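You operate a simulated robot arm through the tools that you are given. There is no shell and no other tool.

The job below is to be done with a simulated robot arm. You get a single attempt, and the scene is never put back.

JOB
Sand the paint splash off the table top, then oil the bare patch.
Fine: put the block back; dip the pad in the oil tray and leave it there. A coat counts when it lies all over at full strength: go over it till it gets no stronger. What is to be rubbed or washed off counts as gone when no trace of it is left.

Only the result counts: the job must be done as asked and must still hold three seconds after the hand-in. Knocking over, shifting, dropping, spilling or breaking anything else fails it.

ROBOT AND FRAMES
A 7-joint arm with a two-finger parallel gripper, fixed in place. Base frame: the origin is at the foot of the arm, x ahead of it, y to its left, z up; the work surface is at about z = 0.8. Lengths are in m, angles in rad, forces in N, time in s.
Its first joint turns from -2.897 to 2.897 rad. Payload 4.4 kg.
The TCP is the grasp point between the finger pads, 0.023 m short of the fingertips. In the tool frame z runs along the fingers and y along their closing line. The gripper opens to 0.094 m. The fingers are 0.038 m wide and 0.01 m thick; the gripper's body (0.054 by 0.096 m) begins 0.039 m behind the TCP.
Orientation is told as [roll, pitch, yaw] about the base's x, y, z axes, in that order, counted from this pose: with the fingers straight down and closing along the base's y, the tool's x points along the base's -x, its y along +y and its z along -z.

CONTROLS
- The arm moves only by the tool apply_moves. Its argument "steps" is a list of rows, each a list of 7 numbers: the closure, from 0 (fully open) to 1 (shut), then the shift along the tool's x, y, z in cm, then the turn, a rotation vector about the tool's x, y, z in rad. In form: [[grip, dx, dy, dz, wx, wy, wz], ...]. A call has 1 to 20 rows; each row is the pose to reach, as a shift and turn from the pose commanded when the call began, along the tool's axes at that moment. A row lasts 0.2 s, in which the tool goes at most 0.05 m and 0.15 rad; a call with a longer step from one row to the next is refused whole, and so is a gripper value outside its range. A pose out of reach is approached as far as the arm can. The call stops where the force on the tool passes 80 N (or 10 N more than at its start, if that is more) or the arm is blocked; 0.2 s more then pass. Each finger travels about 0.072 m/s and halts on what it meets, pressing with about 27 N; the grip force reading is that of the motor and also rises with nothing between the fingers. The clock runs only during rows and for 0.2 s after the last one: add rows that repeat a pose to give the fingers time. The reply holds the time, the measured pose of the TCP, the force on the tool along the base axes, the opening and the grip force, in the units named above and with some noise, with the torque about the TCP (base axes, N m) and any sound that the robot's microphone picked up, and new pictures: "show" is both (left out), scene, wrist or none.
- Cameras (640 x 400 px; columns grow to the right, rows downward): "scene" is fixed at [0.0519, -0.648, 1.5934]; the picture's right is [0.80, -0.60, 0.00], its down [-0.29, -0.39, -0.87] and it looks along [0.52, 0.70, -0.49] (base axes); focal length 308 px, centre (320, 200). "wrist" rides on the gripper at [0.087, 0.016, -0.074] in the tool frame; the picture's right is [-0.18, 0.98, 0.00], its down [-0.58, -0.11, -0.81] and it looks along [-0.79, -0.15, 0.59] (tool axes); focal length 243 px, centre (320, 200). There is no depth. A picture from a camera that has moved, and an enlarged one, comes with that camera's place and axes in the base frame and with its lens. The place of the scene camera against the robot may be out by one fixed shift of up to 0.025 m in any direction.
- inspect(camera, box): a new picture of the part [left, top, right, bottom] of that camera's present view, enlarged. No time passes.
- finish_job(): hands the job in; it is judged then, once.

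Places have to be worked out from the pictures, the camera data and where the tool is seen. Open the gripper and draw the arm clear of the work before you hand the job in, unless the task says otherwise.

The tools are called after "Emit:" by a JSON object that holds its "name" and its "arguments". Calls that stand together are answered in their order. apply_moves: Moves the arm, as the interface text tells. Its arguments: {"type":"object","properties":{"steps":{"type":"array"},"show":{"type":"string","enum":["both","scene","wrist","none"]}},"required":["steps"]} The other tools are called the same way: inspect (camera, box) takes an enlarged picture of a part of a camera's view; finish_job () hands the job in.

At the start:

```text
t: 0.0
eef_pos: [0.6853, 0.0505, 1.0899]
ee_rot: [-0.001, 0.0, -0.001]
ft_force: [0.3, -0.5, -0.2]
wrist_torque: [0.04, 0.03, 0.0]
grip_width: 0.0939
finger_force: 0.0
```

scene: 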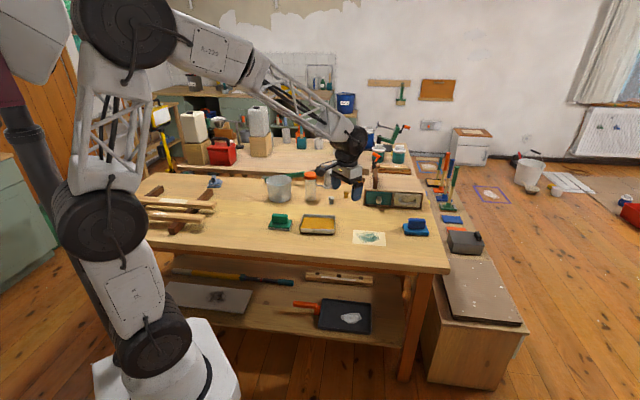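
wrist: 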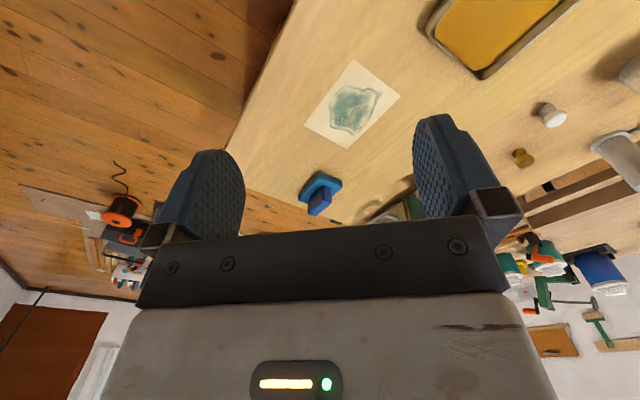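

I'll begin by looking closely at the table top: there's a green block, a tray with amber oil, a splash patch and a blue block.

Emit:
{"name": "inspect", "arguments": {"camera": "scene", "box": [250, 160, 450, 285]}}

Emit:
{"name": "inspect", "arguments": {"camera": "wrist", "box": [220, 0, 640, 260]}}

Emit:
{"name": "inspect", "arguments": {"camera": "scene", "box": [250, 200, 350, 262]}}

Emit:
{"name": "inspect", "arguments": {"camera": "scene", "box": [340, 200, 440, 262]}}

```text
3.20 times, centred on (350, 222) of scene
camera zoom: at [0.0519, -0.648, 1.5934], right [0.8, -0.6, 0.0], down [-0.29, -0.39, -0.87], along [0.52, 0.7, -0.49], focal length 986 px, centre (224, 128)
```

zoom: 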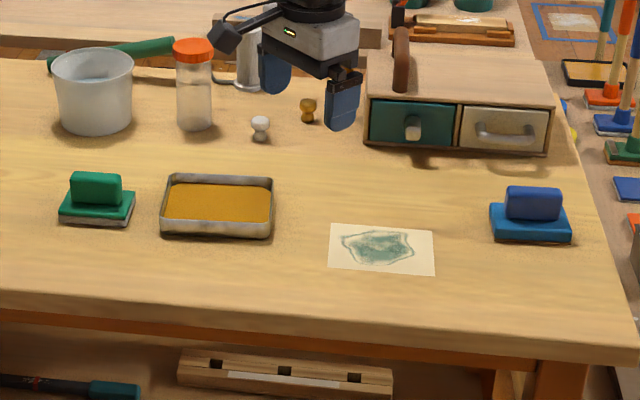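

```text
1.52 times, centred on (430, 130) of wrist
camera zoom: at [0.5988, 0.0656, 1.1651], right [0.18, 0.98, 0.0], down [0.58, -0.11, 0.81], along [0.79, -0.15, -0.59], focal length 370 px, centre (152, 307)
```

zoom: 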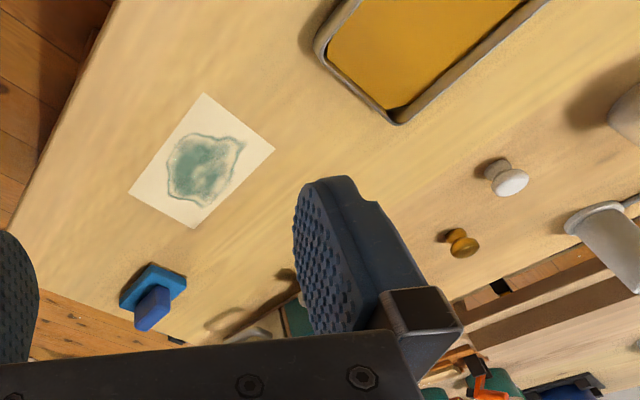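

```text
6.40 times, centred on (300, 231) of scene
camera zoom: at [0.0519, -0.648, 1.5934], right [0.8, -0.6, 0.0], down [-0.29, -0.39, -0.87], along [0.52, 0.7, -0.49], focal length 1972 px, centre (448, 2)
```

zoom: 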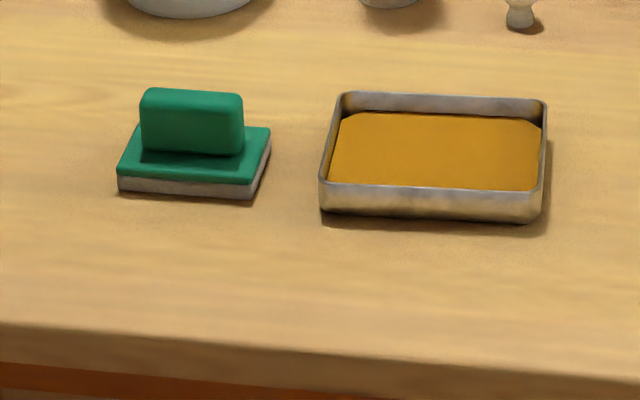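

```text
6.40 times, centred on (390, 231) of scene
camera zoom: at [0.0519, -0.648, 1.5934], right [0.8, -0.6, 0.0], down [-0.29, -0.39, -0.87], along [0.52, 0.7, -0.49], focal length 1972 px, centre (-128, 2)
```

zoom: 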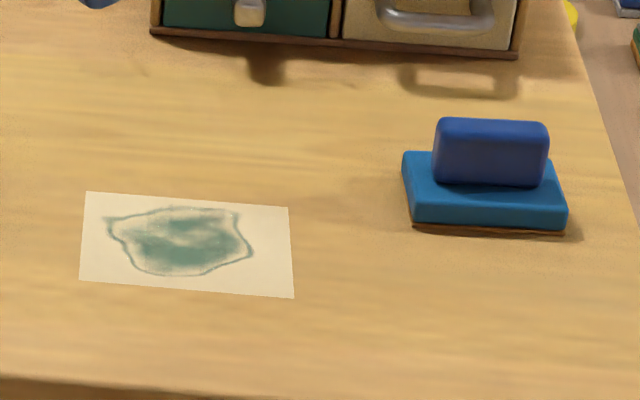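

The blue block has a thin brown (abrasive-looking) underside, and the green one a thick grey felt-like base. I judge the patch centred near (0.85, 0.07) and the blue block near (1.01, -0.02). I'll move the gripper out to get a closer wrist view.

Emit:
{"name": "apply_moves", "arguments": {"steps": [[0, -4, -1, 0, 0, 0, 0], [0, -8, -3, 0, 0, 0, 0], [0, -12, -5, 0, 0, 0, 0], [0, -12, -5, 0, 0, 0, 0]], "show": "both"}}

```text
t: 1.0
eef_pos: [0.8056, -0.001, 1.0915]
ee_rot: [0.001, 0.001, -0.001]
ft_force: [0.1, -0.3, 0.1]
wrist_torque: [-0.01, 0.02, -0.01]
grip_width: 0.0941
finger_force: 0.1
camera wrist: at [0.7189, 0.0154, 1.1657], right [0.18, 0.98, 0.0], down [0.58, -0.11, 0.81], along [0.79, -0.15, -0.59], focal length 243 px, centre (320, 200)
```

scene: 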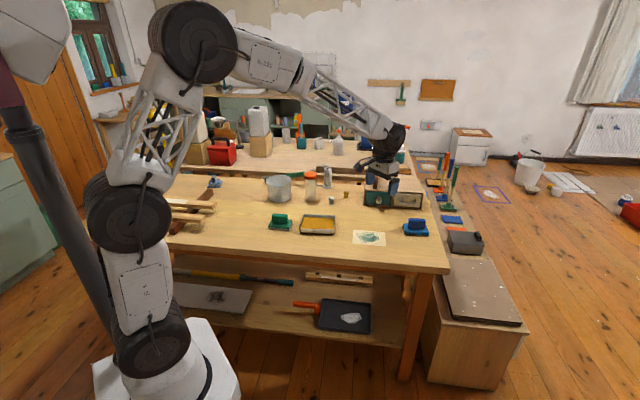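
wrist: 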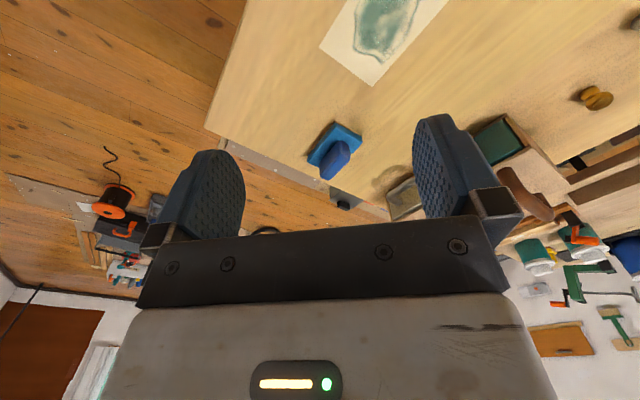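

Emit:
{"name": "inspect", "arguments": {"camera": "wrist", "box": [280, 100, 400, 200]}}

Emit:
{"name": "inspect", "arguments": {"camera": "wrist", "box": [300, 0, 640, 200]}}

```text
4.00 times, centred on (340, 150) of wrist
camera zoom: at [0.7189, 0.0154, 1.1657], right [0.18, 0.98, 0.0], down [0.58, -0.11, 0.81], along [0.79, -0.15, -0.59], focal length 970 px, centre (240, 400)
```

zoom: 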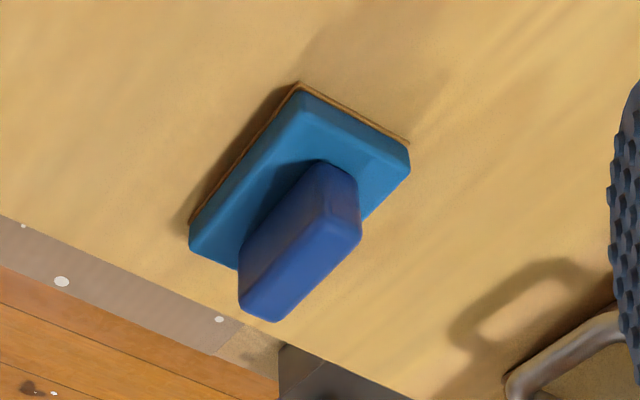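

```text
1.88 times, centred on (470, 100) of wrist
camera zoom: at [0.7189, 0.0154, 1.1657], right [0.18, 0.98, 0.0], down [0.58, -0.11, 0.81], along [0.79, -0.15, -0.59], focal length 457 px, centre (38, 388)
```

zoom: 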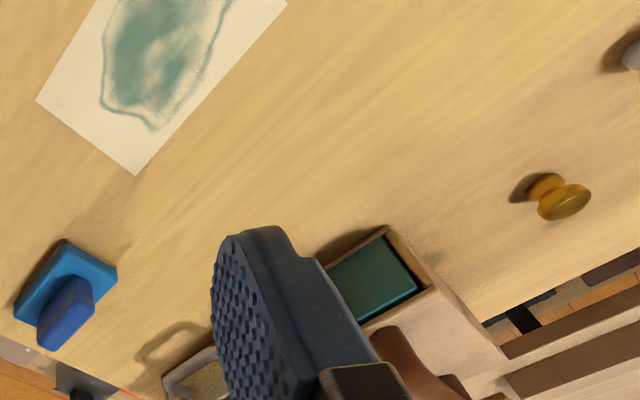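

The blue block's underside is brown abrasive; I put its centre near (1.04, -0.017), with its long axis at about -42°, which is at the edge of reach. I'll turn the gripper by -0.74 rad yaw and move out above it to see how far the arm gets.

Emit:
{"name": "apply_moves", "arguments": {"steps": [[0, -4, -0.3, 1, 0, 0, 0.148], [0, -8, -0.6, 2, 0, 0, 0.296], [0, -12, -0.9, 3, 0, 0, 0.444], [0, -16, -1.2, 4, 0, 0, 0.592], [0, -19.4, -1.4, 5, 0, 0, 0.738], [0, -19.4, -1.4, 5, 0, 0, 0.738]]}}

```text
t: 2.4
eef_pos: [0.9992, -0.0132, 1.0439]
ee_rot: [-0.001, -0.002, -0.741]
ft_force: [-0.4, 0.3, -0.4]
wrist_torque: [0.01, 0.0, 0.01]
grip_width: 0.0939
finger_force: 0.1
camera wrist: at [0.9463, 0.0559, 1.117], right [0.8, 0.6, 0.0], down [0.36, -0.47, 0.81], along [0.49, -0.64, -0.59], focal length 243 px, centre (320, 200)
```

scene: 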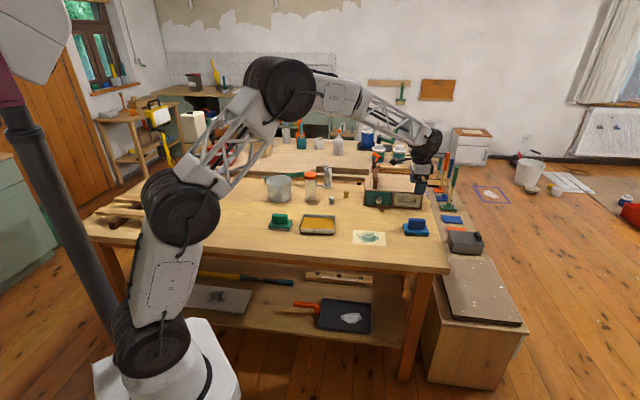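
wrist: 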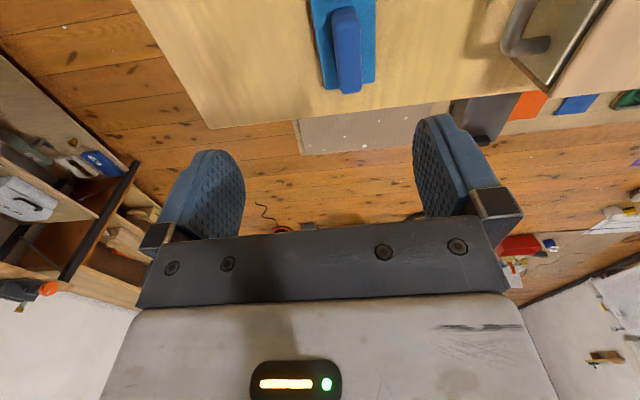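

The arm reached (1.0, -0.013, 1.044). The block appears right ahead along the camera axis; I'll zoom to locate it exactly.

Emit:
{"name": "inspect", "arguments": {"camera": "wrist", "box": [280, 0, 410, 100]}}

```text
4.00 times, centred on (345, 50) of wrist
camera zoom: at [0.9463, 0.0559, 1.117], right [0.8, 0.6, 0.0], down [0.36, -0.47, 0.81], along [0.49, -0.64, -0.59], focal length 970 px, centre (220, 800)
```

zoom: 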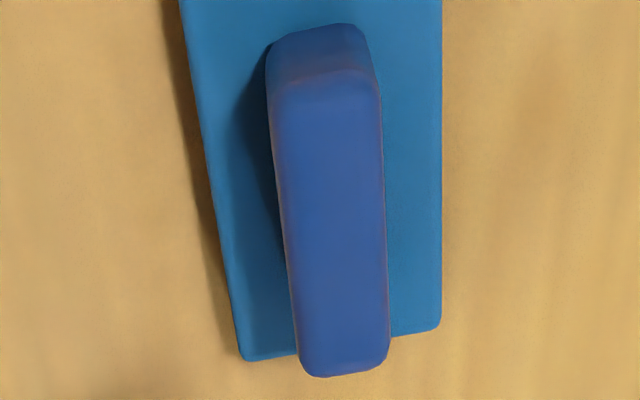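

I triangulate the handle's top at z≈0.858, its centre at (1.039, -0.018), about 0.026 thick and 0.07 long, axis at -43°. I'll go above it to z≈0.95 and check the reach.

Emit:
{"name": "apply_moves", "arguments": {"steps": [[0, -1.5, 1.0, 3, 0, 0, 0], [0, -3.3, 2.3, 6, 0, 0, 0], [0, -3.3, 2.3, 9.4, 0, 0, 0], [0, -3.3, 2.3, 9.4, 0, 0, 0]]}}

```text
t: 3.4
eef_pos: [1.0408, -0.0172, 0.9454]
ee_rot: [0.001, 0.0, -0.737]
ft_force: [-0.6, 0.1, -0.7]
wrist_torque: [-0.02, -0.03, 0.0]
grip_width: 0.0939
finger_force: 0.0
camera wrist: at [0.9868, 0.0525, 1.0206], right [0.8, 0.6, 0.0], down [0.36, -0.47, 0.81], along [0.49, -0.64, -0.59], focal length 243 px, centre (320, 200)
```

scene: 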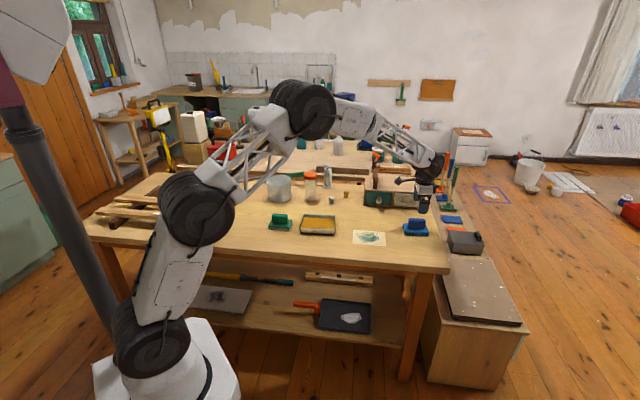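
wrist: 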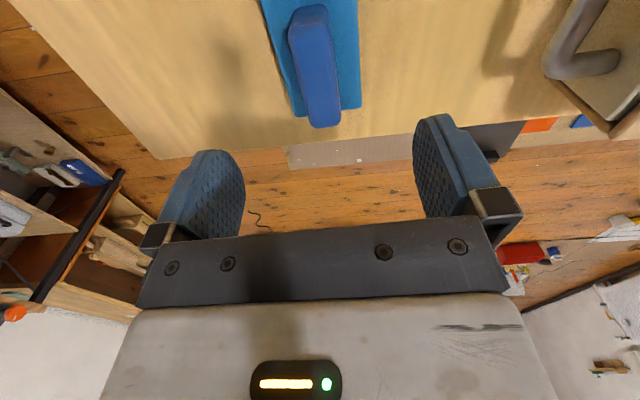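

The arm reaches (1.041, -0.017, 0.945) and the handle is centred between the fingers. I'll descend to about z=0.87 and check before gripping.

Emit:
{"name": "apply_moves", "arguments": {"steps": [[0, 0, 0, 2.5, 0, 0, 0], [0, 0, 0, 5, 0, 0, 0], [0, 0, 0, 7.5, 0, 0, 0], [0, 0, 0, 7.5, 0, 0, 0]]}}

```text
t: 4.4
eef_pos: [1.0403, -0.0169, 0.8728]
ee_rot: [0.0, 0.0, -0.737]
ft_force: [-0.6, 1.5, -0.6]
wrist_torque: [0.0, -0.01, -0.01]
grip_width: 0.094
finger_force: 0.0
camera wrist: at [0.987, 0.0534, 0.9466], right [0.8, 0.6, 0.0], down [0.36, -0.47, 0.81], along [0.49, -0.64, -0.59], focal length 243 px, centre (320, 200)
```

scene: 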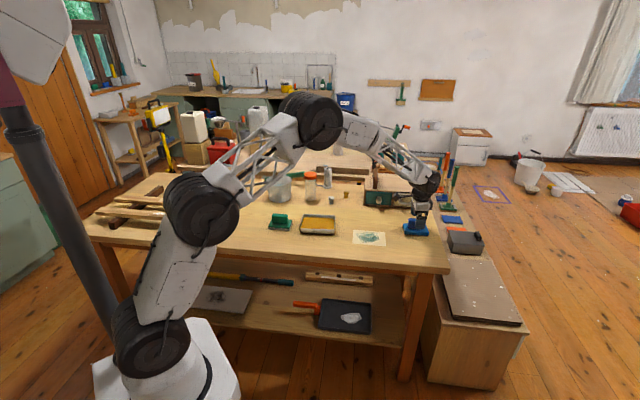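
wrist: 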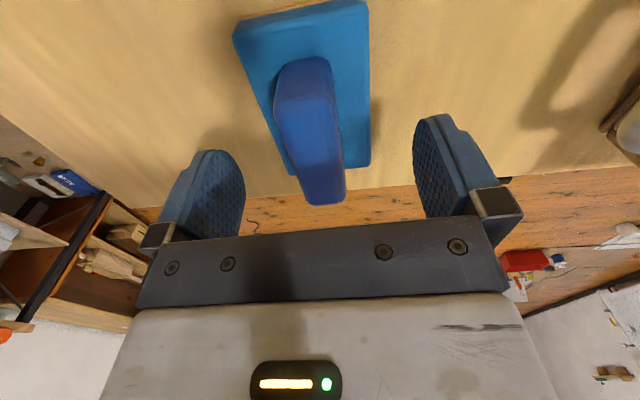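

The reach is fine, and I now read the handle top at 0.859 and the base top at ~0.82. I'll lower the TCP to 0.850 (tips ~0.827), then close on the handle.

Emit:
{"name": "apply_moves", "arguments": {"steps": [[0, 0, 0, 1.2, 0, 0, 0], [0, 0, 0, 2.3, 0, 0, 0], [0, 0, 0, 2.3, 0, 0, 0], [0.4, 0, 0, 2.3, 0, 0, 0], [0.8, 0, 0, 2.3, 0, 0, 0], [1, 0, 0, 2.3, 0, 0, 0], [1, 0, 0, 2.3, 0, 0, 0], [1, 0, 0, 2.3, 0, 0, 0]]}}

```text
t: 6.2
eef_pos: [1.0389, -0.0184, 0.8486]
ee_rot: [-0.001, 0.001, -0.739]
ft_force: [0.2, 1.5, 0.5]
wrist_torque: [0.02, -0.05, 0.02]
grip_width: 0.0258
finger_force: 27.2
camera wrist: at [0.9866, 0.0512, 0.923], right [0.8, 0.6, 0.0], down [0.36, -0.47, 0.81], along [0.49, -0.64, -0.59], focal length 243 px, centre (320, 200)
```

scene: 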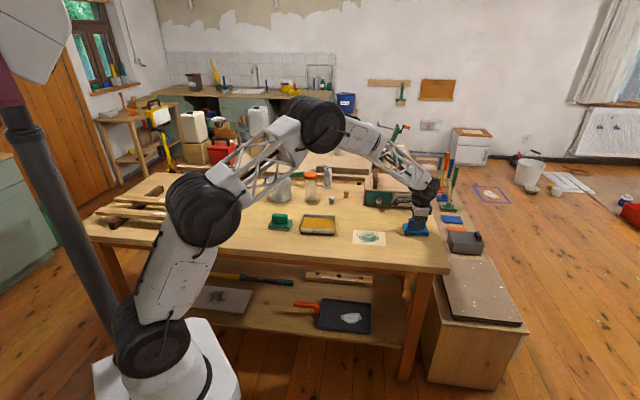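
wrist: 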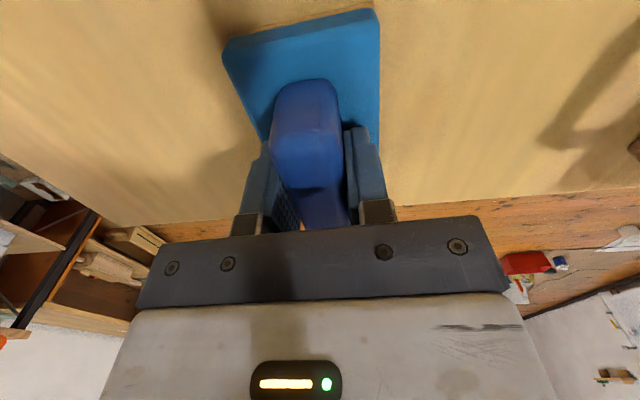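

The handle is gripped (opening 0.0258, 27 N) with home pose TCP (1.039, -0.018, 0.8486), yaw -0.739. I'll lift it 9 cm and draw back toward the patch.

Emit:
{"name": "apply_moves", "arguments": {"steps": [[1, 0, 0, -1, 0, 0, 0], [1, 0, 0, -4, 0, 0, 0], [1, 0, 0, -8, 0, 0, 0], [1, 0, 0, -10, 0, 0, 0], [1, 4, -1, -10, 0, 0, 0], [1, 8, -2, -10, 0, 0, 0], [1, 12, -3, -10, 0, 0, 0], [1, 12, -3, -10, 0, 0, 0]]}}

```text
t: 8.0
eef_pos: [0.9301, 0.0403, 0.9494]
ee_rot: [-0.002, 0.0, -0.738]
ft_force: [0.3, -0.2, -1.4]
wrist_torque: [0.01, -0.01, -0.02]
grip_width: 0.026
finger_force: 27.3
camera wrist: at [0.8771, 0.11, 1.022], right [0.8, 0.6, 0.0], down [0.36, -0.47, 0.81], along [0.49, -0.64, -0.59], focal length 243 px, centre (320, 200)
```

scene: 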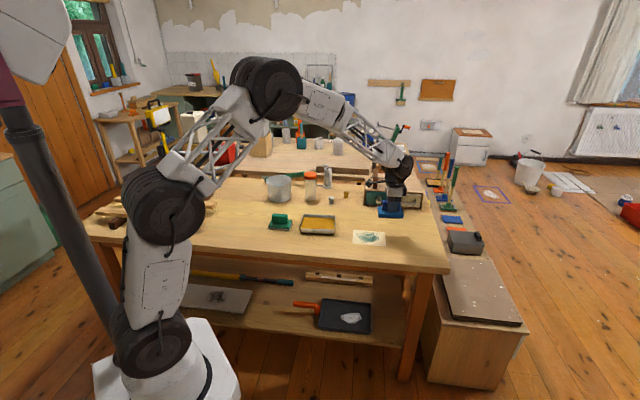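
wrist: 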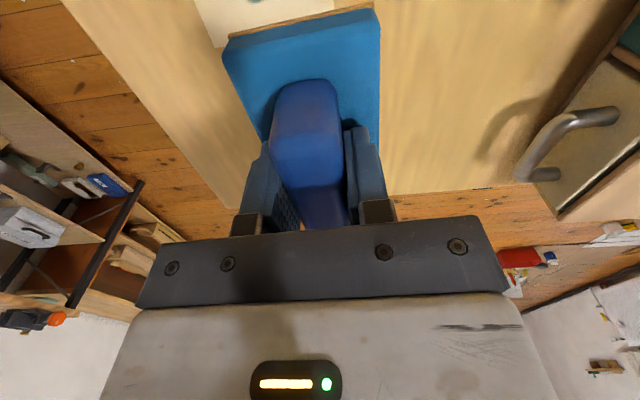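

The block is held well. I'll move above the patch centre (0.848, 0.0705), align yaw to the patch (-0.785), and come down to about 2 cm above it.

Emit:
{"name": "apply_moves", "arguments": {"steps": [[1, 3, -1.2, 1, 0, 0, 0.02], [1, 6, -2.4, 3, 0, 0, 0.04], [1, 8.1, -3.3, 5, 0, 0, 0.047], [1, 8.1, -3.3, 7.5, 0, 0, 0.047], [1, 8.1, -3.3, 7.5, 0, 0, 0.047]]}}

```text
t: 9.2
eef_pos: [0.8492, 0.0682, 0.8724]
ee_rot: [-0.001, 0.0, -0.785]
ft_force: [-1.1, 0.7, -1.8]
wrist_torque: [0.02, -0.03, 0.01]
grip_width: 0.0256
finger_force: 26.9
camera wrist: at [0.7987, 0.1407, 0.9473], right [0.82, 0.57, 0.0], down [0.33, -0.49, 0.81], along [0.46, -0.67, -0.59], focal length 243 px, centre (320, 200)
```

scene: 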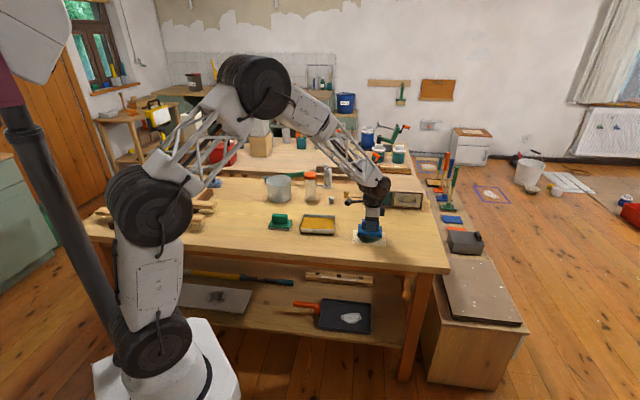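
wrist: 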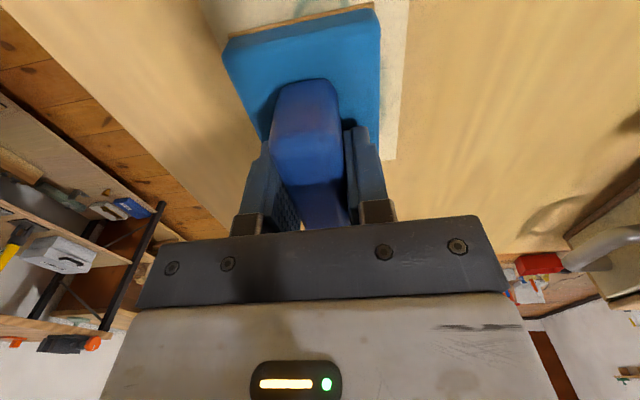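

I'm over the patch at z=0.872. I'll lower onto it gently and read the contact force.

Emit:
{"name": "apply_moves", "arguments": {"steps": [[1, 0, 0, 1.5, 0, 0, 0], [1, 0, 0, 2.2, 0, 0, 0], [1, 0, 0, 2.6, 0, 0, 0], [1, 0, 0, 2.6, 0, 0, 0]], "show": "none"}}

```text
t: 10.2
eef_pos: [0.8489, 0.0697, 0.8489]
ee_rot: [0.0, -0.001, -0.784]
ft_force: [-20.2, 11.1, 35.6]
wrist_torque: [0.05, 0.44, -0.06]
grip_width: 0.0257
finger_force: 26.6
```

Contact is at TCP z≈0.849 with about 36 N. I'll ease off 1 mm and sand with strokes along the patch's long axis in three lanes.

Emit:
{"name": "apply_moves", "arguments": {"steps": [[1, 0, 0, -0.1, 0, 0, 0], [1, 2.5, 0, -0.1, 0, 0, 0], [1, 0, 0, -0.1, 0, 0, 0], [1, -2.5, 0, -0.1, 0, 0, 0], [1, -2.5, -2.2, -0.1, 0, 0, 0], [1, 0, -2.2, -0.1, 0, 0, 0], [1, 2.5, -2.2, -0.1, 0, 0, 0], [1, 0, -2.2, -0.1, 0, 0, 0], [1, -2.5, -2.2, -0.1, 0, 0, 0], [1, -2.5, 0, -0.1, 0, 0, 0], [1, -2.5, 2.2, -0.1, 0, 0, 0], [1, 0, 2.2, -0.1, 0, 0, 0], [1, 2.5, 2.2, -0.1, 0, 0, 0], [1, 0, 2.2, -0.1, 0, 0, 0], [1, -2.5, 2.2, -0.1, 0, 0, 0], [1, -2.5, 0, -0.1, 0, 0, 0], [1, 0, 0, -0.1, 0, 0, 0], [1, 2.5, 0, -0.1, 0, 0, 0], [1, 0, 0, -0.1, 0, 0, 0], [1, 0, 0, -0.1, 0, 0, 0]], "show": "both"}}

```text
t: 14.4
eef_pos: [0.8479, 0.0694, 0.8517]
ee_rot: [0.0, 0.001, -0.785]
ft_force: [0.4, 0.7, -1.0]
wrist_torque: [0.0, 0.02, -0.02]
grip_width: 0.0258
finger_force: 26.9
camera wrist: at [0.7974, 0.1415, 0.925], right [0.82, 0.57, 0.0], down [0.33, -0.49, 0.81], along [0.46, -0.67, -0.59], focal length 243 px, centre (320, 200)
```

scene: 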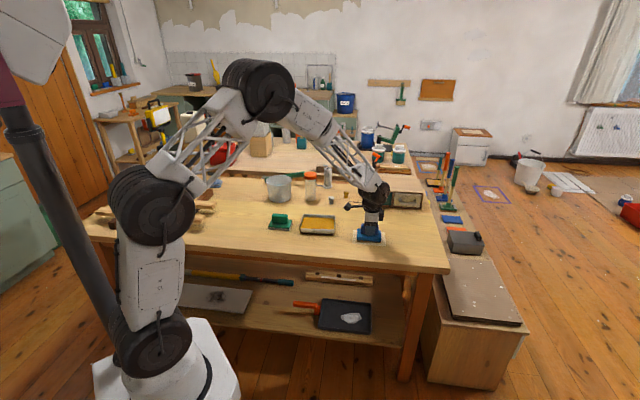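
wrist: 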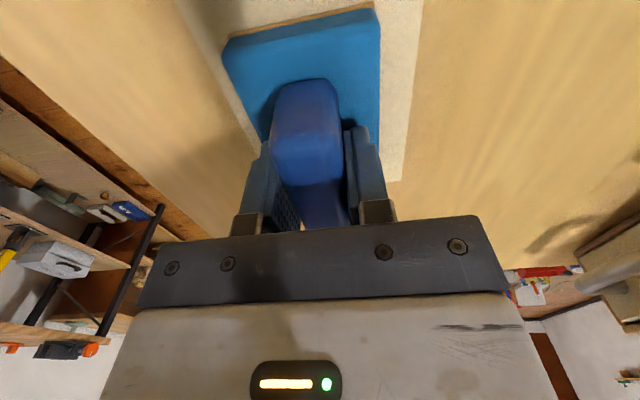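

The force reads zero, so the block was just clear of the surface. I'll come down in small steps to find a moderate pressing force.

Emit:
{"name": "apply_moves", "arguments": {"steps": [[1, 0, 0, 0.05, 0, 0, 0], [1, 0, 0, 0.05, 0, 0, 0]], "show": "none"}}

Emit:
{"name": "apply_moves", "arguments": {"steps": [[1, 0, 0, 0.05, 0, 0, 0], [1, 0, 0, 0.05, 0, 0, 0]], "show": "none"}}

```text
t: 15.0
eef_pos: [0.8475, 0.0694, 0.85]
ee_rot: [0.0, 0.001, -0.787]
ft_force: [0.0, -0.6, -1.4]
wrist_torque: [0.01, -0.01, 0.0]
grip_width: 0.026
finger_force: 27.1
```

```text
t: 15.6
eef_pos: [0.8477, 0.0695, 0.8489]
ee_rot: [-0.001, 0.0, -0.786]
ft_force: [-0.9, -0.6, -1.1]
wrist_torque: [-0.01, -0.03, -0.01]
grip_width: 0.026
finger_force: 27.2
```

Still no contact at 0.849; I'll continue down in half-millimetre steps.

Emit:
{"name": "apply_moves", "arguments": {"steps": [[1, 0, 0, 0.05, 0, 0, 0], [1, 0, 0, 0.05, 0, 0, 0]], "show": "none"}}

Emit:
{"name": "apply_moves", "arguments": {"steps": [[1, 0, 0, 0.05, 0, 0, 0], [1, 0, 0, 0.05, 0, 0, 0]], "show": "none"}}

Emit:
{"name": "apply_moves", "arguments": {"steps": [[1, 0, 0, 0.05, 0, 0, 0], [1, 0, 0, 0.05, 0, 0, 0]], "show": "none"}}

```text
t: 16.2
eef_pos: [0.8483, 0.0687, 0.8496]
ee_rot: [-0.002, 0.002, -0.786]
ft_force: [1.3, 0.4, -1.6]
wrist_torque: [0.0, -0.03, 0.03]
grip_width: 0.026
finger_force: 26.9
```

```text
t: 16.8
eef_pos: [0.8475, 0.0702, 0.8483]
ee_rot: [0.002, -0.003, -0.785]
ft_force: [-12.7, -0.4, 17.7]
wrist_torque: [-0.33, 0.15, -0.15]
grip_width: 0.0258
finger_force: 27.1
```

```text
t: 17.4
eef_pos: [0.8489, 0.0693, 0.8484]
ee_rot: [0.002, -0.001, -0.784]
ft_force: [-11.5, 7.6, 32.0]
wrist_torque: [0.11, 0.29, -0.07]
grip_width: 0.0258
finger_force: 26.7
```

Now contact with about 32 N. I'll make strokes at this height, checking the force at each lane end.

Emit:
{"name": "apply_moves", "arguments": {"steps": [[1, 1.2, 0, 0, 0, 0, 0], [1, 2.4, 0, 0, 0, 0, 0]], "show": "none"}}

Emit:
{"name": "apply_moves", "arguments": {"steps": [[1, -1.2, 0, 0, 0, 0, 0], [1, -2.4, 0, 0, 0, 0, 0], [1, -3.6, 0, 0, 0, 0, 0], [1, -4.8, 0, 0, 0, 0, 0]], "show": "none"}}

Emit:
{"name": "apply_moves", "arguments": {"steps": [[1, 0, -1.1, 0, 0, 0, 0], [1, 0, -2.2, 0, 0, 0, 0], [1, 1.2, -2.2, 0, 0, 0, 0], [1, 2.4, -2.2, 0, 0, 0, 0], [1, 3.6, -2.2, 0, 0, 0, 0], [1, 4.8, -2.2, 0, 0, 0, 0]], "show": "none"}}

```text
t: 18.0
eef_pos: [0.8317, 0.0848, 0.8483]
ee_rot: [0.002, -0.001, -0.787]
ft_force: [17.8, -16.6, 29.3]
wrist_torque: [-0.43, -0.35, 0.1]
grip_width: 0.0258
finger_force: 26.9
```

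```text
t: 19.0
eef_pos: [0.865, 0.0523, 0.8445]
ee_rot: [0.0, -0.001, -0.786]
ft_force: [-13.9, 14.5, 23.2]
wrist_torque: [0.1, 0.07, -0.04]
grip_width: 0.0257
finger_force: 27.0
```

```text
t: 20.4
eef_pos: [0.8152, 0.0702, 0.8451]
ee_rot: [0.0, 0.0, -0.786]
ft_force: [0.5, 1.0, -1.9]
wrist_torque: [-0.03, 0.03, 0.02]
grip_width: 0.0257
finger_force: 26.4
```

The TCP dropped to 0.8445 while still pressed, so the handle has slipped up a few mm in the grip. I'll look at how it sits.

Emit:
{"name": "apply_moves", "arguments": {"steps": [[1, 0, 0, 0, 0, 0, 0]], "show": "both"}}

Emit:
{"name": "inspect", "arguments": {"camera": "wrist", "box": [180, 0, 440, 240]}}

Emit:
{"name": "inspect", "arguments": {"camera": "scene", "box": [310, 180, 430, 260]}}

```text
t: 20.8
eef_pos: [0.8166, 0.0704, 0.8462]
ee_rot: [0.0, 0.001, -0.786]
ft_force: [0.9, 1.0, -1.0]
wrist_torque: [0.02, -0.02, 0.0]
grip_width: 0.0257
finger_force: 27.2
camera wrist: at [0.7662, 0.1427, 0.9199], right [0.82, 0.57, 0.0], down [0.33, -0.49, 0.81], along [0.46, -0.67, -0.59], focal length 243 px, centre (320, 200)
```

scene: 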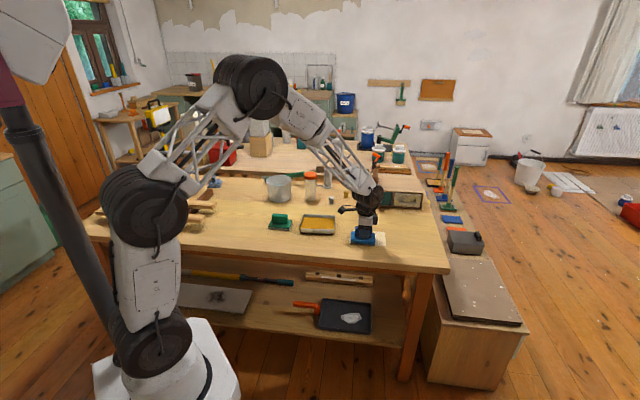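
wrist: 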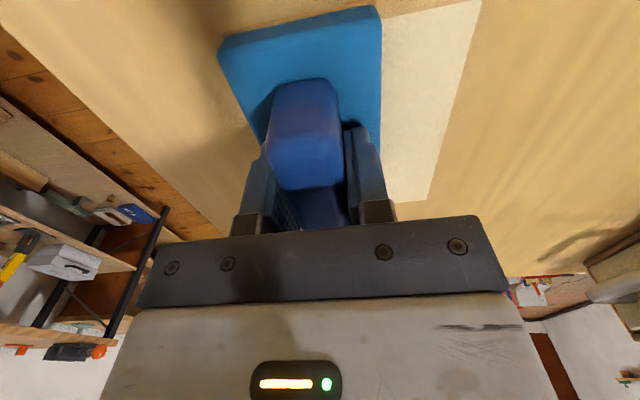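

```text
1.67 times, centred on (310, 120) of wrist
camera zoom: at [0.7662, 0.1427, 0.9199], right [0.82, 0.57, 0.0], down [0.33, -0.49, 0.81], along [0.46, -0.67, -0.59], focal length 404 px, centre (337, 333)
```

zoom: 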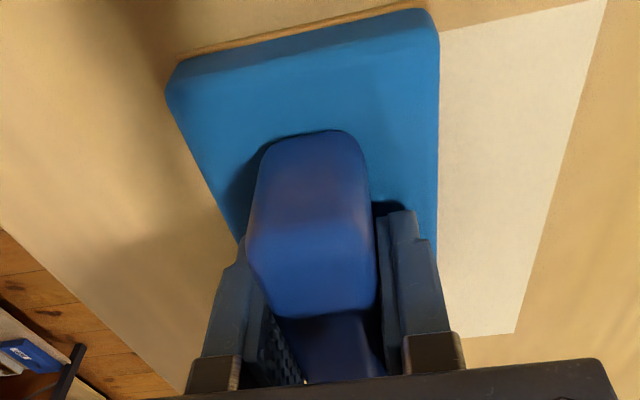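

```text
5.00 times, centred on (370, 220) of scene
camera zoom: at [0.0519, -0.648, 1.5934], right [0.8, -0.6, 0.0], down [-0.29, -0.39, -0.87], along [0.52, 0.7, -0.49], focal length 1541 px, centre (70, 100)
```

zoom: 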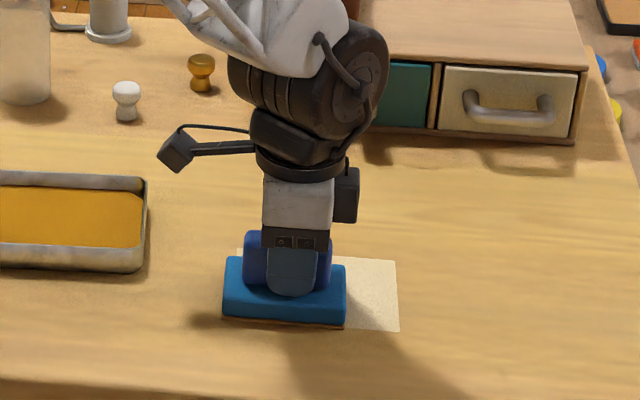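

The exposed part of the patch is already clean. I'll step down ~0.5 mm at a time to regain light contact, then continue over the near (−y) lane.

Emit:
{"name": "apply_moves", "arguments": {"steps": [[1, 0, 0, 0.05, 0, 0, 0], [1, 0, 0, 0.05, 0, 0, 0]], "show": "none"}}

Emit:
{"name": "apply_moves", "arguments": {"steps": [[1, 0, 0, 0.05, 0, 0, 0], [1, 0, 0, 0.05, 0, 0, 0]], "show": "none"}}

Emit:
{"name": "apply_moves", "arguments": {"steps": [[1, 0, 0, 0.05, 0, 0, 0], [1, 0, 0, 0.05, 0, 0, 0]], "show": "none"}}

```text
t: 21.4
eef_pos: [0.8172, 0.0704, 0.8462]
ee_rot: [0.0, 0.0, -0.785]
ft_force: [-0.1, -0.7, -1.8]
wrist_torque: [0.02, 0.02, 0.02]
grip_width: 0.0257
finger_force: 26.6
```

```text
t: 22.0
eef_pos: [0.8164, 0.0703, 0.8446]
ee_rot: [0.0, 0.001, -0.786]
ft_force: [0.1, -0.4, -0.9]
wrist_torque: [-0.03, 0.01, -0.03]
grip_width: 0.0259
finger_force: 27.2
```

```text
t: 22.6
eef_pos: [0.8162, 0.0702, 0.8445]
ee_rot: [0.0, 0.0, -0.786]
ft_force: [1.2, -0.2, 0.7]
wrist_torque: [0.01, 0.0, -0.01]
grip_width: 0.0256
finger_force: 27.0
```

Contact is just beginning (+0.7 N). One more half-millimetre, then stroke along this lane.

Emit:
{"name": "apply_moves", "arguments": {"steps": [[1, 0, 0, 0.05, 0, 0, 0], [1, 0, 0, 0.07, 0, 0, 0]], "show": "none"}}

Emit:
{"name": "apply_moves", "arguments": {"steps": [[1, -1.2, 0, 0, 0, 0, 0], [1, -2.4, 0, 0, 0, 0, 0], [1, -3.6, 0, 0, 0, 0, 0], [1, -4.8, 0, 0, 0, 0, 0]], "show": "none"}}

Emit:
{"name": "apply_moves", "arguments": {"steps": [[1, 1.2, 0, 0, 0, 0, 0], [1, 2.4, 0, 0, 0, 0, 0], [1, 3.6, 0, 0, 0, 0, 0], [1, 4.8, 0, 0, 0, 0, 0]], "show": "none"}}

```text
t: 23.2
eef_pos: [0.8159, 0.0697, 0.8454]
ee_rot: [0.002, -0.001, -0.784]
ft_force: [4.1, -4.1, 10.8]
wrist_torque: [0.05, 0.29, 0.0]
grip_width: 0.0258
finger_force: 27.0
```

```text
t: 24.2
eef_pos: [0.8519, 0.0378, 0.8456]
ee_rot: [0.002, -0.003, -0.782]
ft_force: [-23.1, 23.9, 38.5]
wrist_torque: [0.52, 0.6, -0.12]
grip_width: 0.0258
finger_force: 26.6
```

```text
t: 25.2
eef_pos: [0.8172, 0.0702, 0.845]
ee_rot: [0.001, -0.002, -0.787]
ft_force: [26.4, -20.9, 40.0]
wrist_torque: [-0.55, -0.27, 0.22]
grip_width: 0.0259
finger_force: 27.1
```

Good contact at ~40 N with friction. I'll continue across the middle and far lanes at this height.

Emit:
{"name": "apply_moves", "arguments": {"steps": [[1, 0, 1.1, -0.03, 0, 0, 0], [1, 0, 2.2, -0.03, 0, 0, 0], [1, -1.6, 2.2, -0.03, 0, 0, 0], [1, -3.2, 2.2, -0.03, 0, 0, 0], [1, -4.8, 2.2, -0.03, 0, 0, 0], [1, -3.2, 2.2, -0.03, 0, 0, 0], [1, -1.6, 2.2, -0.03, 0, 0, 0], [1, 0, 2.2, -0.03, 0, 0, 0]], "show": "none"}}

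Emit:
{"name": "apply_moves", "arguments": {"steps": [[1, 0, 1.1, 0, 0, 0, 0], [1, 0, 2.2, 0, 0, 0, 0], [1, -1.6, 2.2, 0, 0, 0, 0], [1, -3.2, 2.2, 0, 0, 0, 0], [1, -4.8, 2.2, 0, 0, 0, 0], [1, -3.2, 2.2, 0, 0, 0, 0], [1, -1.6, 2.2, 0, 0, 0, 0], [1, 0, 2.2, 0, 0, 0, 0]], "show": "none"}}

```text
t: 27.0
eef_pos: [0.8318, 0.0851, 0.8439]
ee_rot: [0.002, -0.002, -0.786]
ft_force: [15.2, -16.5, 29.7]
wrist_torque: [0.05, 0.57, 0.19]
grip_width: 0.0259
finger_force: 27.2
```

```text
t: 28.8
eef_pos: [0.8489, 0.1017, 0.8442]
ee_rot: [0.002, 0.0, -0.784]
ft_force: [9.9, -11.1, 16.5]
wrist_torque: [-0.17, -0.01, 0.1]
grip_width: 0.0258
finger_force: 27.2
```

All three lanes were sanded in contact. I'll lift and move aside to look at the patch.

Emit:
{"name": "apply_moves", "arguments": {"steps": [[1, 0, 0, -2, 0, 0, 0], [1, 0, 0, -6, 0, 0, 0], [1, 2, 2, -10, 0, 0, 0], [1, 5, 5, -12, 0, 0, 0], [1, 8, 7, -12, 0, 0, 0], [1, 8, 7, -12, 0, 0, 0]], "show": "both"}}

Emit:
{"name": "inspect", "arguments": {"camera": "scene", "box": [330, 210, 410, 262]}}

Emit:
{"name": "inspect", "arguments": {"camera": "wrist", "box": [40, 0, 300, 180]}}

```text
t: 30.2
eef_pos: [0.8413, 0.2125, 0.9661]
ee_rot: [0.0, 0.001, -0.785]
ft_force: [0.4, 0.2, -2.0]
wrist_torque: [0.01, 0.03, 0.0]
grip_width: 0.0259
finger_force: 26.4
camera wrist: at [0.7913, 0.2845, 1.0407], right [0.82, 0.57, 0.0], down [0.33, -0.49, 0.81], along [0.46, -0.67, -0.59], focal length 243 px, centre (320, 200)
```

scene: 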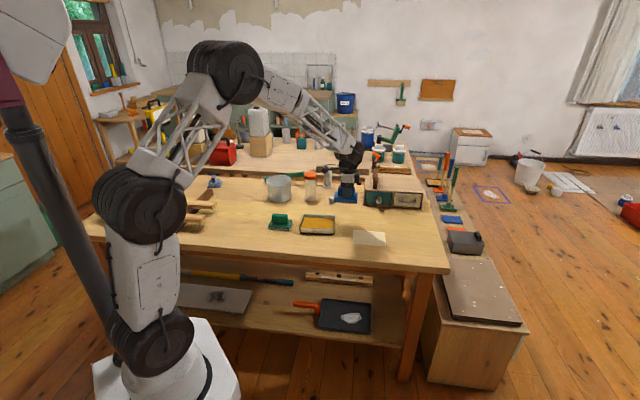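
wrist: 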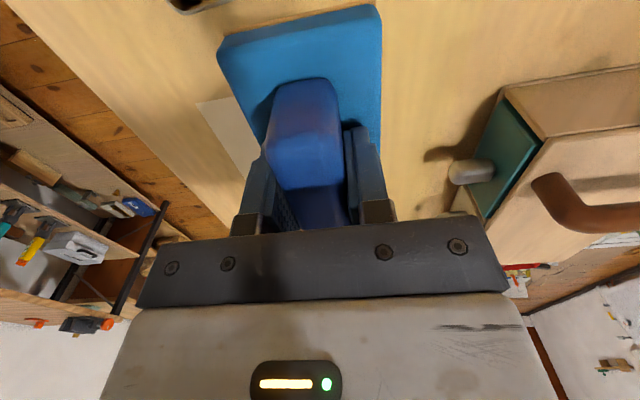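

```text
7.69 times, centred on (370, 236) of scene
camera zoom: at [0.0519, -0.648, 1.5934], right [0.8, -0.6, 0.0], down [-0.29, -0.39, -0.87], along [0.52, 0.7, -0.49], focal length 2370 px, centre (-65, -77)
```

zoom: 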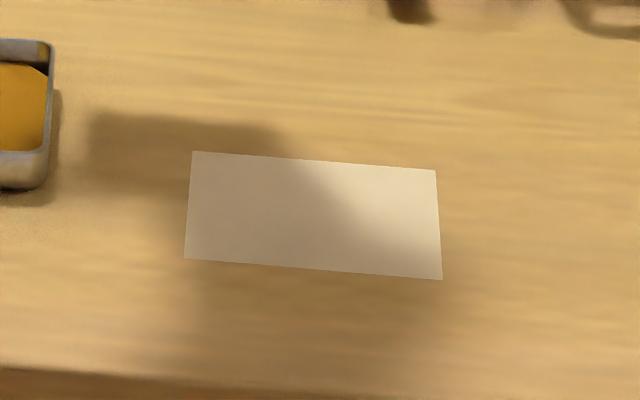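

```text
2.22 times, centred on (170, 90) of wrist
camera zoom: at [0.7913, 0.2845, 1.0407], right [0.82, 0.57, 0.0], down [0.33, -0.49, 0.81], along [0.46, -0.67, -0.59], focal length 539 px, centre (653, 444)
```

zoom: 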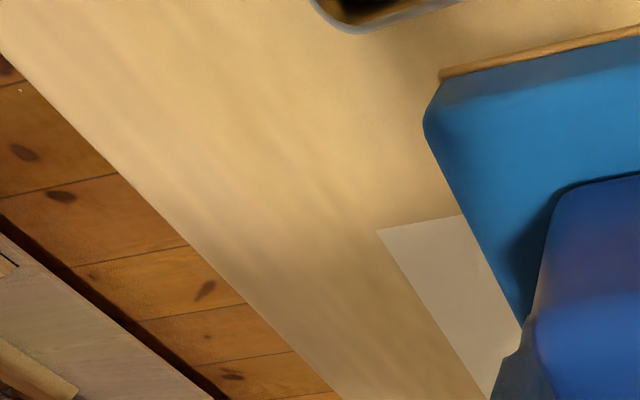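

The scene view shows the patch clean, though partly in shadow. I'll shift to the near side so the wrist camera can view the whole patch closely.

Emit:
{"name": "apply_moves", "arguments": {"steps": [[1, -1, -4, -1, 0, 0, 0], [1, -2, -8, -2, 0, 0, 0], [1, -3, -12, -3, 0, 0, 0], [1, -4, -16, -3.5, 0, 0, 0], [1, -4.6, -20.5, -3.5, 0, 0, 0], [1, -4.6, -20.5, -3.5, 0, 0, 0]], "show": "both"}}

Emit:
{"name": "inspect", "arguments": {"camera": "wrist", "box": [360, 0, 560, 130]}}

Emit:
{"name": "inspect", "arguments": {"camera": "scene", "box": [330, 210, 410, 262]}}

```text
t: 31.6
eef_pos: [0.7298, 0.032, 1.0007]
ee_rot: [0.001, -0.001, -0.785]
ft_force: [0.1, 0.3, -1.6]
wrist_torque: [-0.01, 0.01, -0.01]
grip_width: 0.0256
finger_force: 27.1
camera wrist: at [0.6794, 0.1042, 1.0744], right [0.82, 0.57, 0.0], down [0.33, -0.49, 0.81], along [0.46, -0.67, -0.59], focal length 243 px, centre (320, 200)
```

scene: 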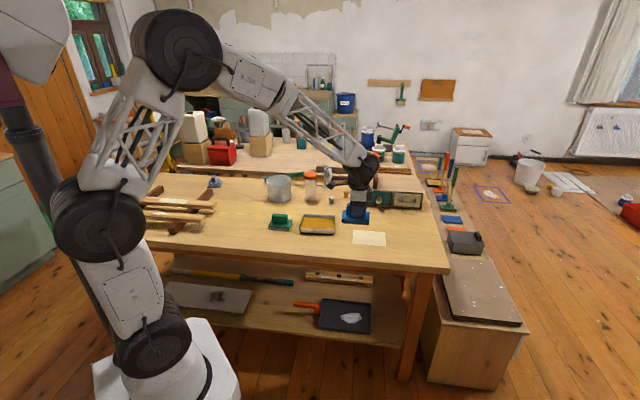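
wrist: 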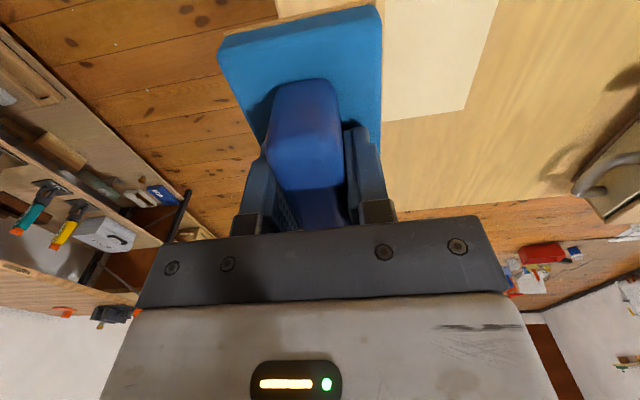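

```text
3.08 times, centred on (460, 65) of wrist
camera zoom: at [0.6794, 0.1042, 1.0744], right [0.82, 0.57, 0.0], down [0.33, -0.49, 0.81], along [0.46, -0.67, -0.59], focal length 746 px, centre (-111, 615)
```

zoom: 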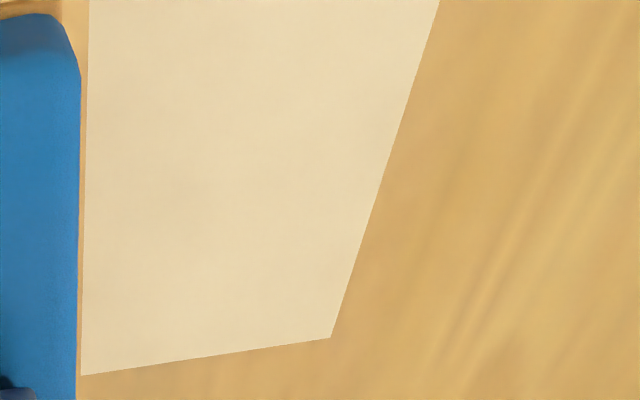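

```text
7.69 times, centred on (370, 236) of scene
camera zoom: at [0.0519, -0.648, 1.5934], right [0.8, -0.6, 0.0], down [-0.29, -0.39, -0.87], along [0.52, 0.7, -0.49], focal length 2370 px, centre (-65, -77)
```

zoom: 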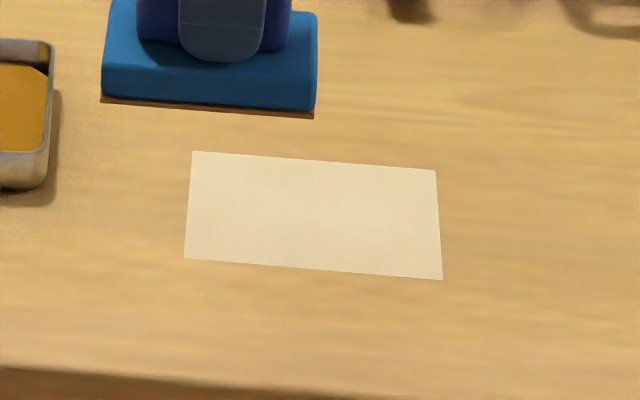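

The patch looks bare with no obvious paint, though there is the faintest mottling possible, so I'll make one more full sanding pass to be certain. Returning to the near lane just above the surface.

Emit:
{"name": "apply_moves", "arguments": {"steps": [[1, -1, 3, 2, 0, 0, 0], [1, -2, 6, 5, 0, 0, 0], [1, -3.2, 8.9, 8, 0, 0, 0], [1, -3.2, 8.9, 12, 0, 0, 0], [1, -3.2, 8.9, 14.8, 0, 0, 0], [1, -3.2, 8.9, 15.3, 0, 0, 0], [1, -3.2, 8.9, 15.3, 0, 0, 0]], "show": "none"}}

Emit:
{"name": "apply_moves", "arguments": {"steps": [[1, 0, 0, 0.1, 0, 0, 0], [1, 0, 0, 0.1, 0, 0, 0]], "show": "none"}}

Emit:
{"name": "apply_moves", "arguments": {"steps": [[1, 0, 0, 0.1, 0, 0, 0], [1, 0, 0, 0.1, 0, 0, 0]], "show": "none"}}

```text
t: 33.2
eef_pos: [0.8122, 0.0686, 0.8465]
ee_rot: [0.001, -0.002, -0.785]
ft_force: [-0.4, 1.0, -0.6]
wrist_torque: [0.0, -0.02, -0.03]
grip_width: 0.0256
finger_force: 26.6
```

```text
t: 33.8
eef_pos: [0.8129, 0.0674, 0.8449]
ee_rot: [0.0, 0.0, -0.784]
ft_force: [0.0, -0.5, -1.8]
wrist_torque: [0.01, 0.0, 0.0]
grip_width: 0.0258
finger_force: 27.4
```

```text
t: 34.4
eef_pos: [0.8139, 0.0705, 0.8461]
ee_rot: [-0.001, -0.002, -0.785]
ft_force: [-5.6, -4.0, 8.6]
wrist_torque: [0.01, 0.58, 0.21]
grip_width: 0.0257
finger_force: 27.1
```

Contact at ~9 N. Running a second full pass over three lanes.

Emit:
{"name": "apply_moves", "arguments": {"steps": [[1, -1.6, 0, 0.04, 0, 0, 0], [1, -3.2, 0, 0.04, 0, 0, 0], [1, -4.8, 0, 0.04, 0, 0, 0], [1, -3.2, 0, 0.04, 0, 0, 0], [1, -1.6, 0, 0.04, 0, 0, 0], [1, 0, 0, 0.04, 0, 0, 0], [1, 0, 1.3, 0.04, 0, 0, 0], [1, 0, 2.5, 0.04, 0, 0, 0], [1, -1.6, 2.5, 0.04, 0, 0, 0], [1, -3.2, 2.5, 0.04, 0, 0, 0], [1, -4.8, 2.5, 0.04, 0, 0, 0], [1, -3.2, 2.5, 0.04, 0, 0, 0], [1, -1.6, 2.5, 0.04, 0, 0, 0], [1, 0, 2.5, 0.04, 0, 0, 0]], "show": "none"}}

Emit:
{"name": "apply_moves", "arguments": {"steps": [[1, 0, 1.1, 0.02, 0, 0, 0], [1, 0, 2.2, 0.02, 0, 0, 0], [1, -1.6, 2.2, 0.02, 0, 0, 0], [1, -3.2, 2.2, 0.02, 0, 0, 0], [1, -4.8, 2.2, 0.02, 0, 0, 0], [1, -3.2, 2.2, 0.02, 0, 0, 0], [1, -1.6, 2.2, 0.02, 0, 0, 0], [1, 0, 2.2, 0.02, 0, 0, 0]], "show": "none"}}

```text
t: 37.4
eef_pos: [0.8313, 0.088, 0.8435]
ee_rot: [0.004, -0.002, -0.785]
ft_force: [23.7, -22.8, 44.1]
wrist_torque: [-0.56, -0.05, 0.27]
grip_width: 0.0254
finger_force: 26.9
```

```text
t: 37.7
eef_pos: [0.833, 0.0895, 0.8451]
ee_rot: [0.0, -0.003, -0.786]
ft_force: [-1.8, -0.6, 5.3]
wrist_torque: [0.13, -0.08, 0.09]
grip_width: 0.0259
finger_force: 26.7
stopped in row 1: the force on the tool passed its limit at 91 N (the readings are from after the stop); the commanded pose is now the measured one
```

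The force limit tripped briefly on the sideways move; it has reset to light contact (5 N). I'll continue on the far lane without extra pressing and with smaller steps.

Emit:
{"name": "apply_moves", "arguments": {"steps": [[1, 0, 0.6, -0.02, 0, 0, 0], [1, 0, 1.2, -0.02, 0, 0, 0], [1, 0, 1.8, -0.02, 0, 0, 0], [1, -1.2, 1.8, -0.02, 0, 0, 0], [1, -2.4, 1.8, -0.02, 0, 0, 0], [1, -3.6, 1.8, -0.02, 0, 0, 0], [1, -4.8, 1.8, -0.02, 0, 0, 0]], "show": "none"}}

Emit:
{"name": "apply_moves", "arguments": {"steps": [[1, 1.2, 0, 0, 0, 0, 0], [1, 2.4, 0, 0, 0, 0, 0], [1, 3.6, 0, 0, 0, 0, 0], [1, 4.8, 0, 0, 0, 0, 0]], "show": "none"}}

```text
t: 39.3
eef_pos: [0.8761, 0.0694, 0.8455]
ee_rot: [-0.002, 0.0, -0.787]
ft_force: [-3.9, 4.9, 6.9]
wrist_torque: [0.24, -0.11, 0.2]
grip_width: 0.0261
finger_force: 27.2
```

```text
t: 40.3
eef_pos: [0.8451, 0.104, 0.8459]
ee_rot: [0.0, -0.001, -0.786]
ft_force: [10.5, -13.9, 18.3]
wrist_torque: [-0.15, 0.0, 0.09]
grip_width: 0.0256
finger_force: 26.6
```

Far lane done. I'll lift and draw back to see the complete patch from the wrist camera.

Emit:
{"name": "apply_moves", "arguments": {"steps": [[1, 0, 0, -2, 0, 0, 0], [1, 0, 0, -6, 0, 0, 0], [1, 2, -2.5, -9, 0, 0, 0], [1, 4, -5, -12, 0, 0, 0], [1, 6.5, -8, -15, 0, 0, 0], [1, 8.5, -11, -17.5, 0, 0, 0], [1, 10.5, -14.1, -17.5, 0, 0, 0], [1, 10.5, -14.1, -17.5, 0, 0, 0]], "show": "wrist"}}

Emit:
{"name": "inspect", "arguments": {"camera": "wrist", "box": [370, 20, 530, 160]}}

Emit:
{"name": "inspect", "arguments": {"camera": "scene", "box": [340, 220, 400, 258]}}

```text
t: 42.1
eef_pos: [0.6696, 0.078, 1.0188]
ee_rot: [-0.001, 0.0, -0.785]
ft_force: [-0.4, -0.3, -1.4]
wrist_torque: [-0.04, -0.01, 0.02]
grip_width: 0.0255
finger_force: 27.1
camera wrist: at [0.62, 0.1506, 1.094], right [0.83, 0.56, 0.0], down [0.33, -0.49, 0.81], along [0.45, -0.67, -0.59], focal length 243 px, centre (320, 200)
```

wrist: 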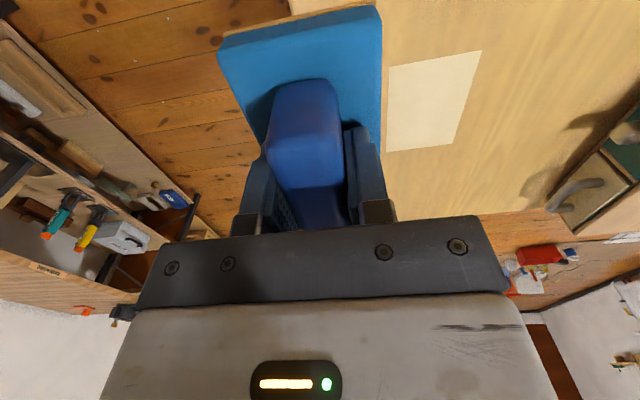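

```text
2.86 times, centred on (450, 90) of wrist
camera zoom: at [0.62, 0.1506, 1.094], right [0.83, 0.56, 0.0], down [0.33, -0.49, 0.81], along [0.45, -0.67, -0.59], focal length 693 px, centre (-51, 514)
```

zoom: 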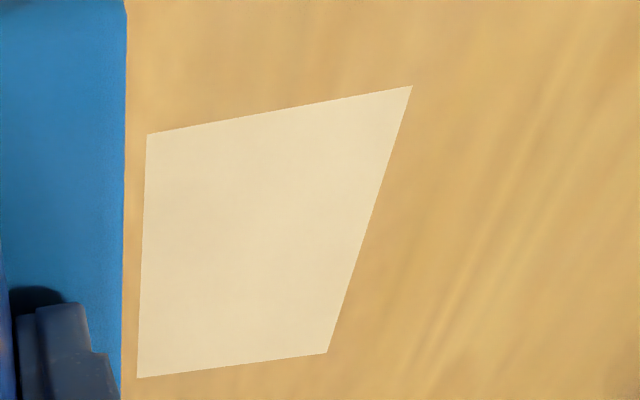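

```text
10.53 times, centred on (370, 239) of scene
camera zoom: at [0.0519, -0.648, 1.5934], right [0.8, -0.6, 0.0], down [-0.29, -0.39, -0.87], along [0.52, 0.7, -0.49], focal length 3244 px, centre (-206, -210)
```

zoom: 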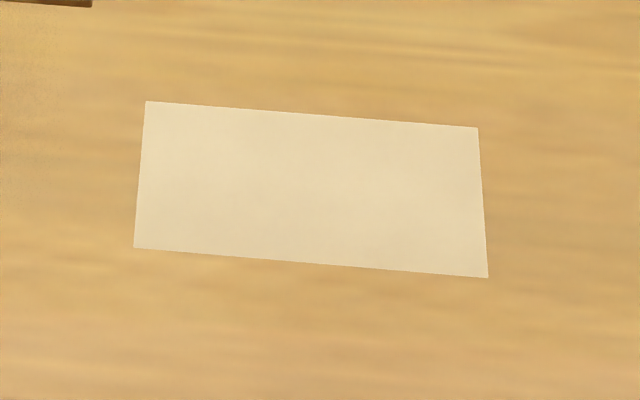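

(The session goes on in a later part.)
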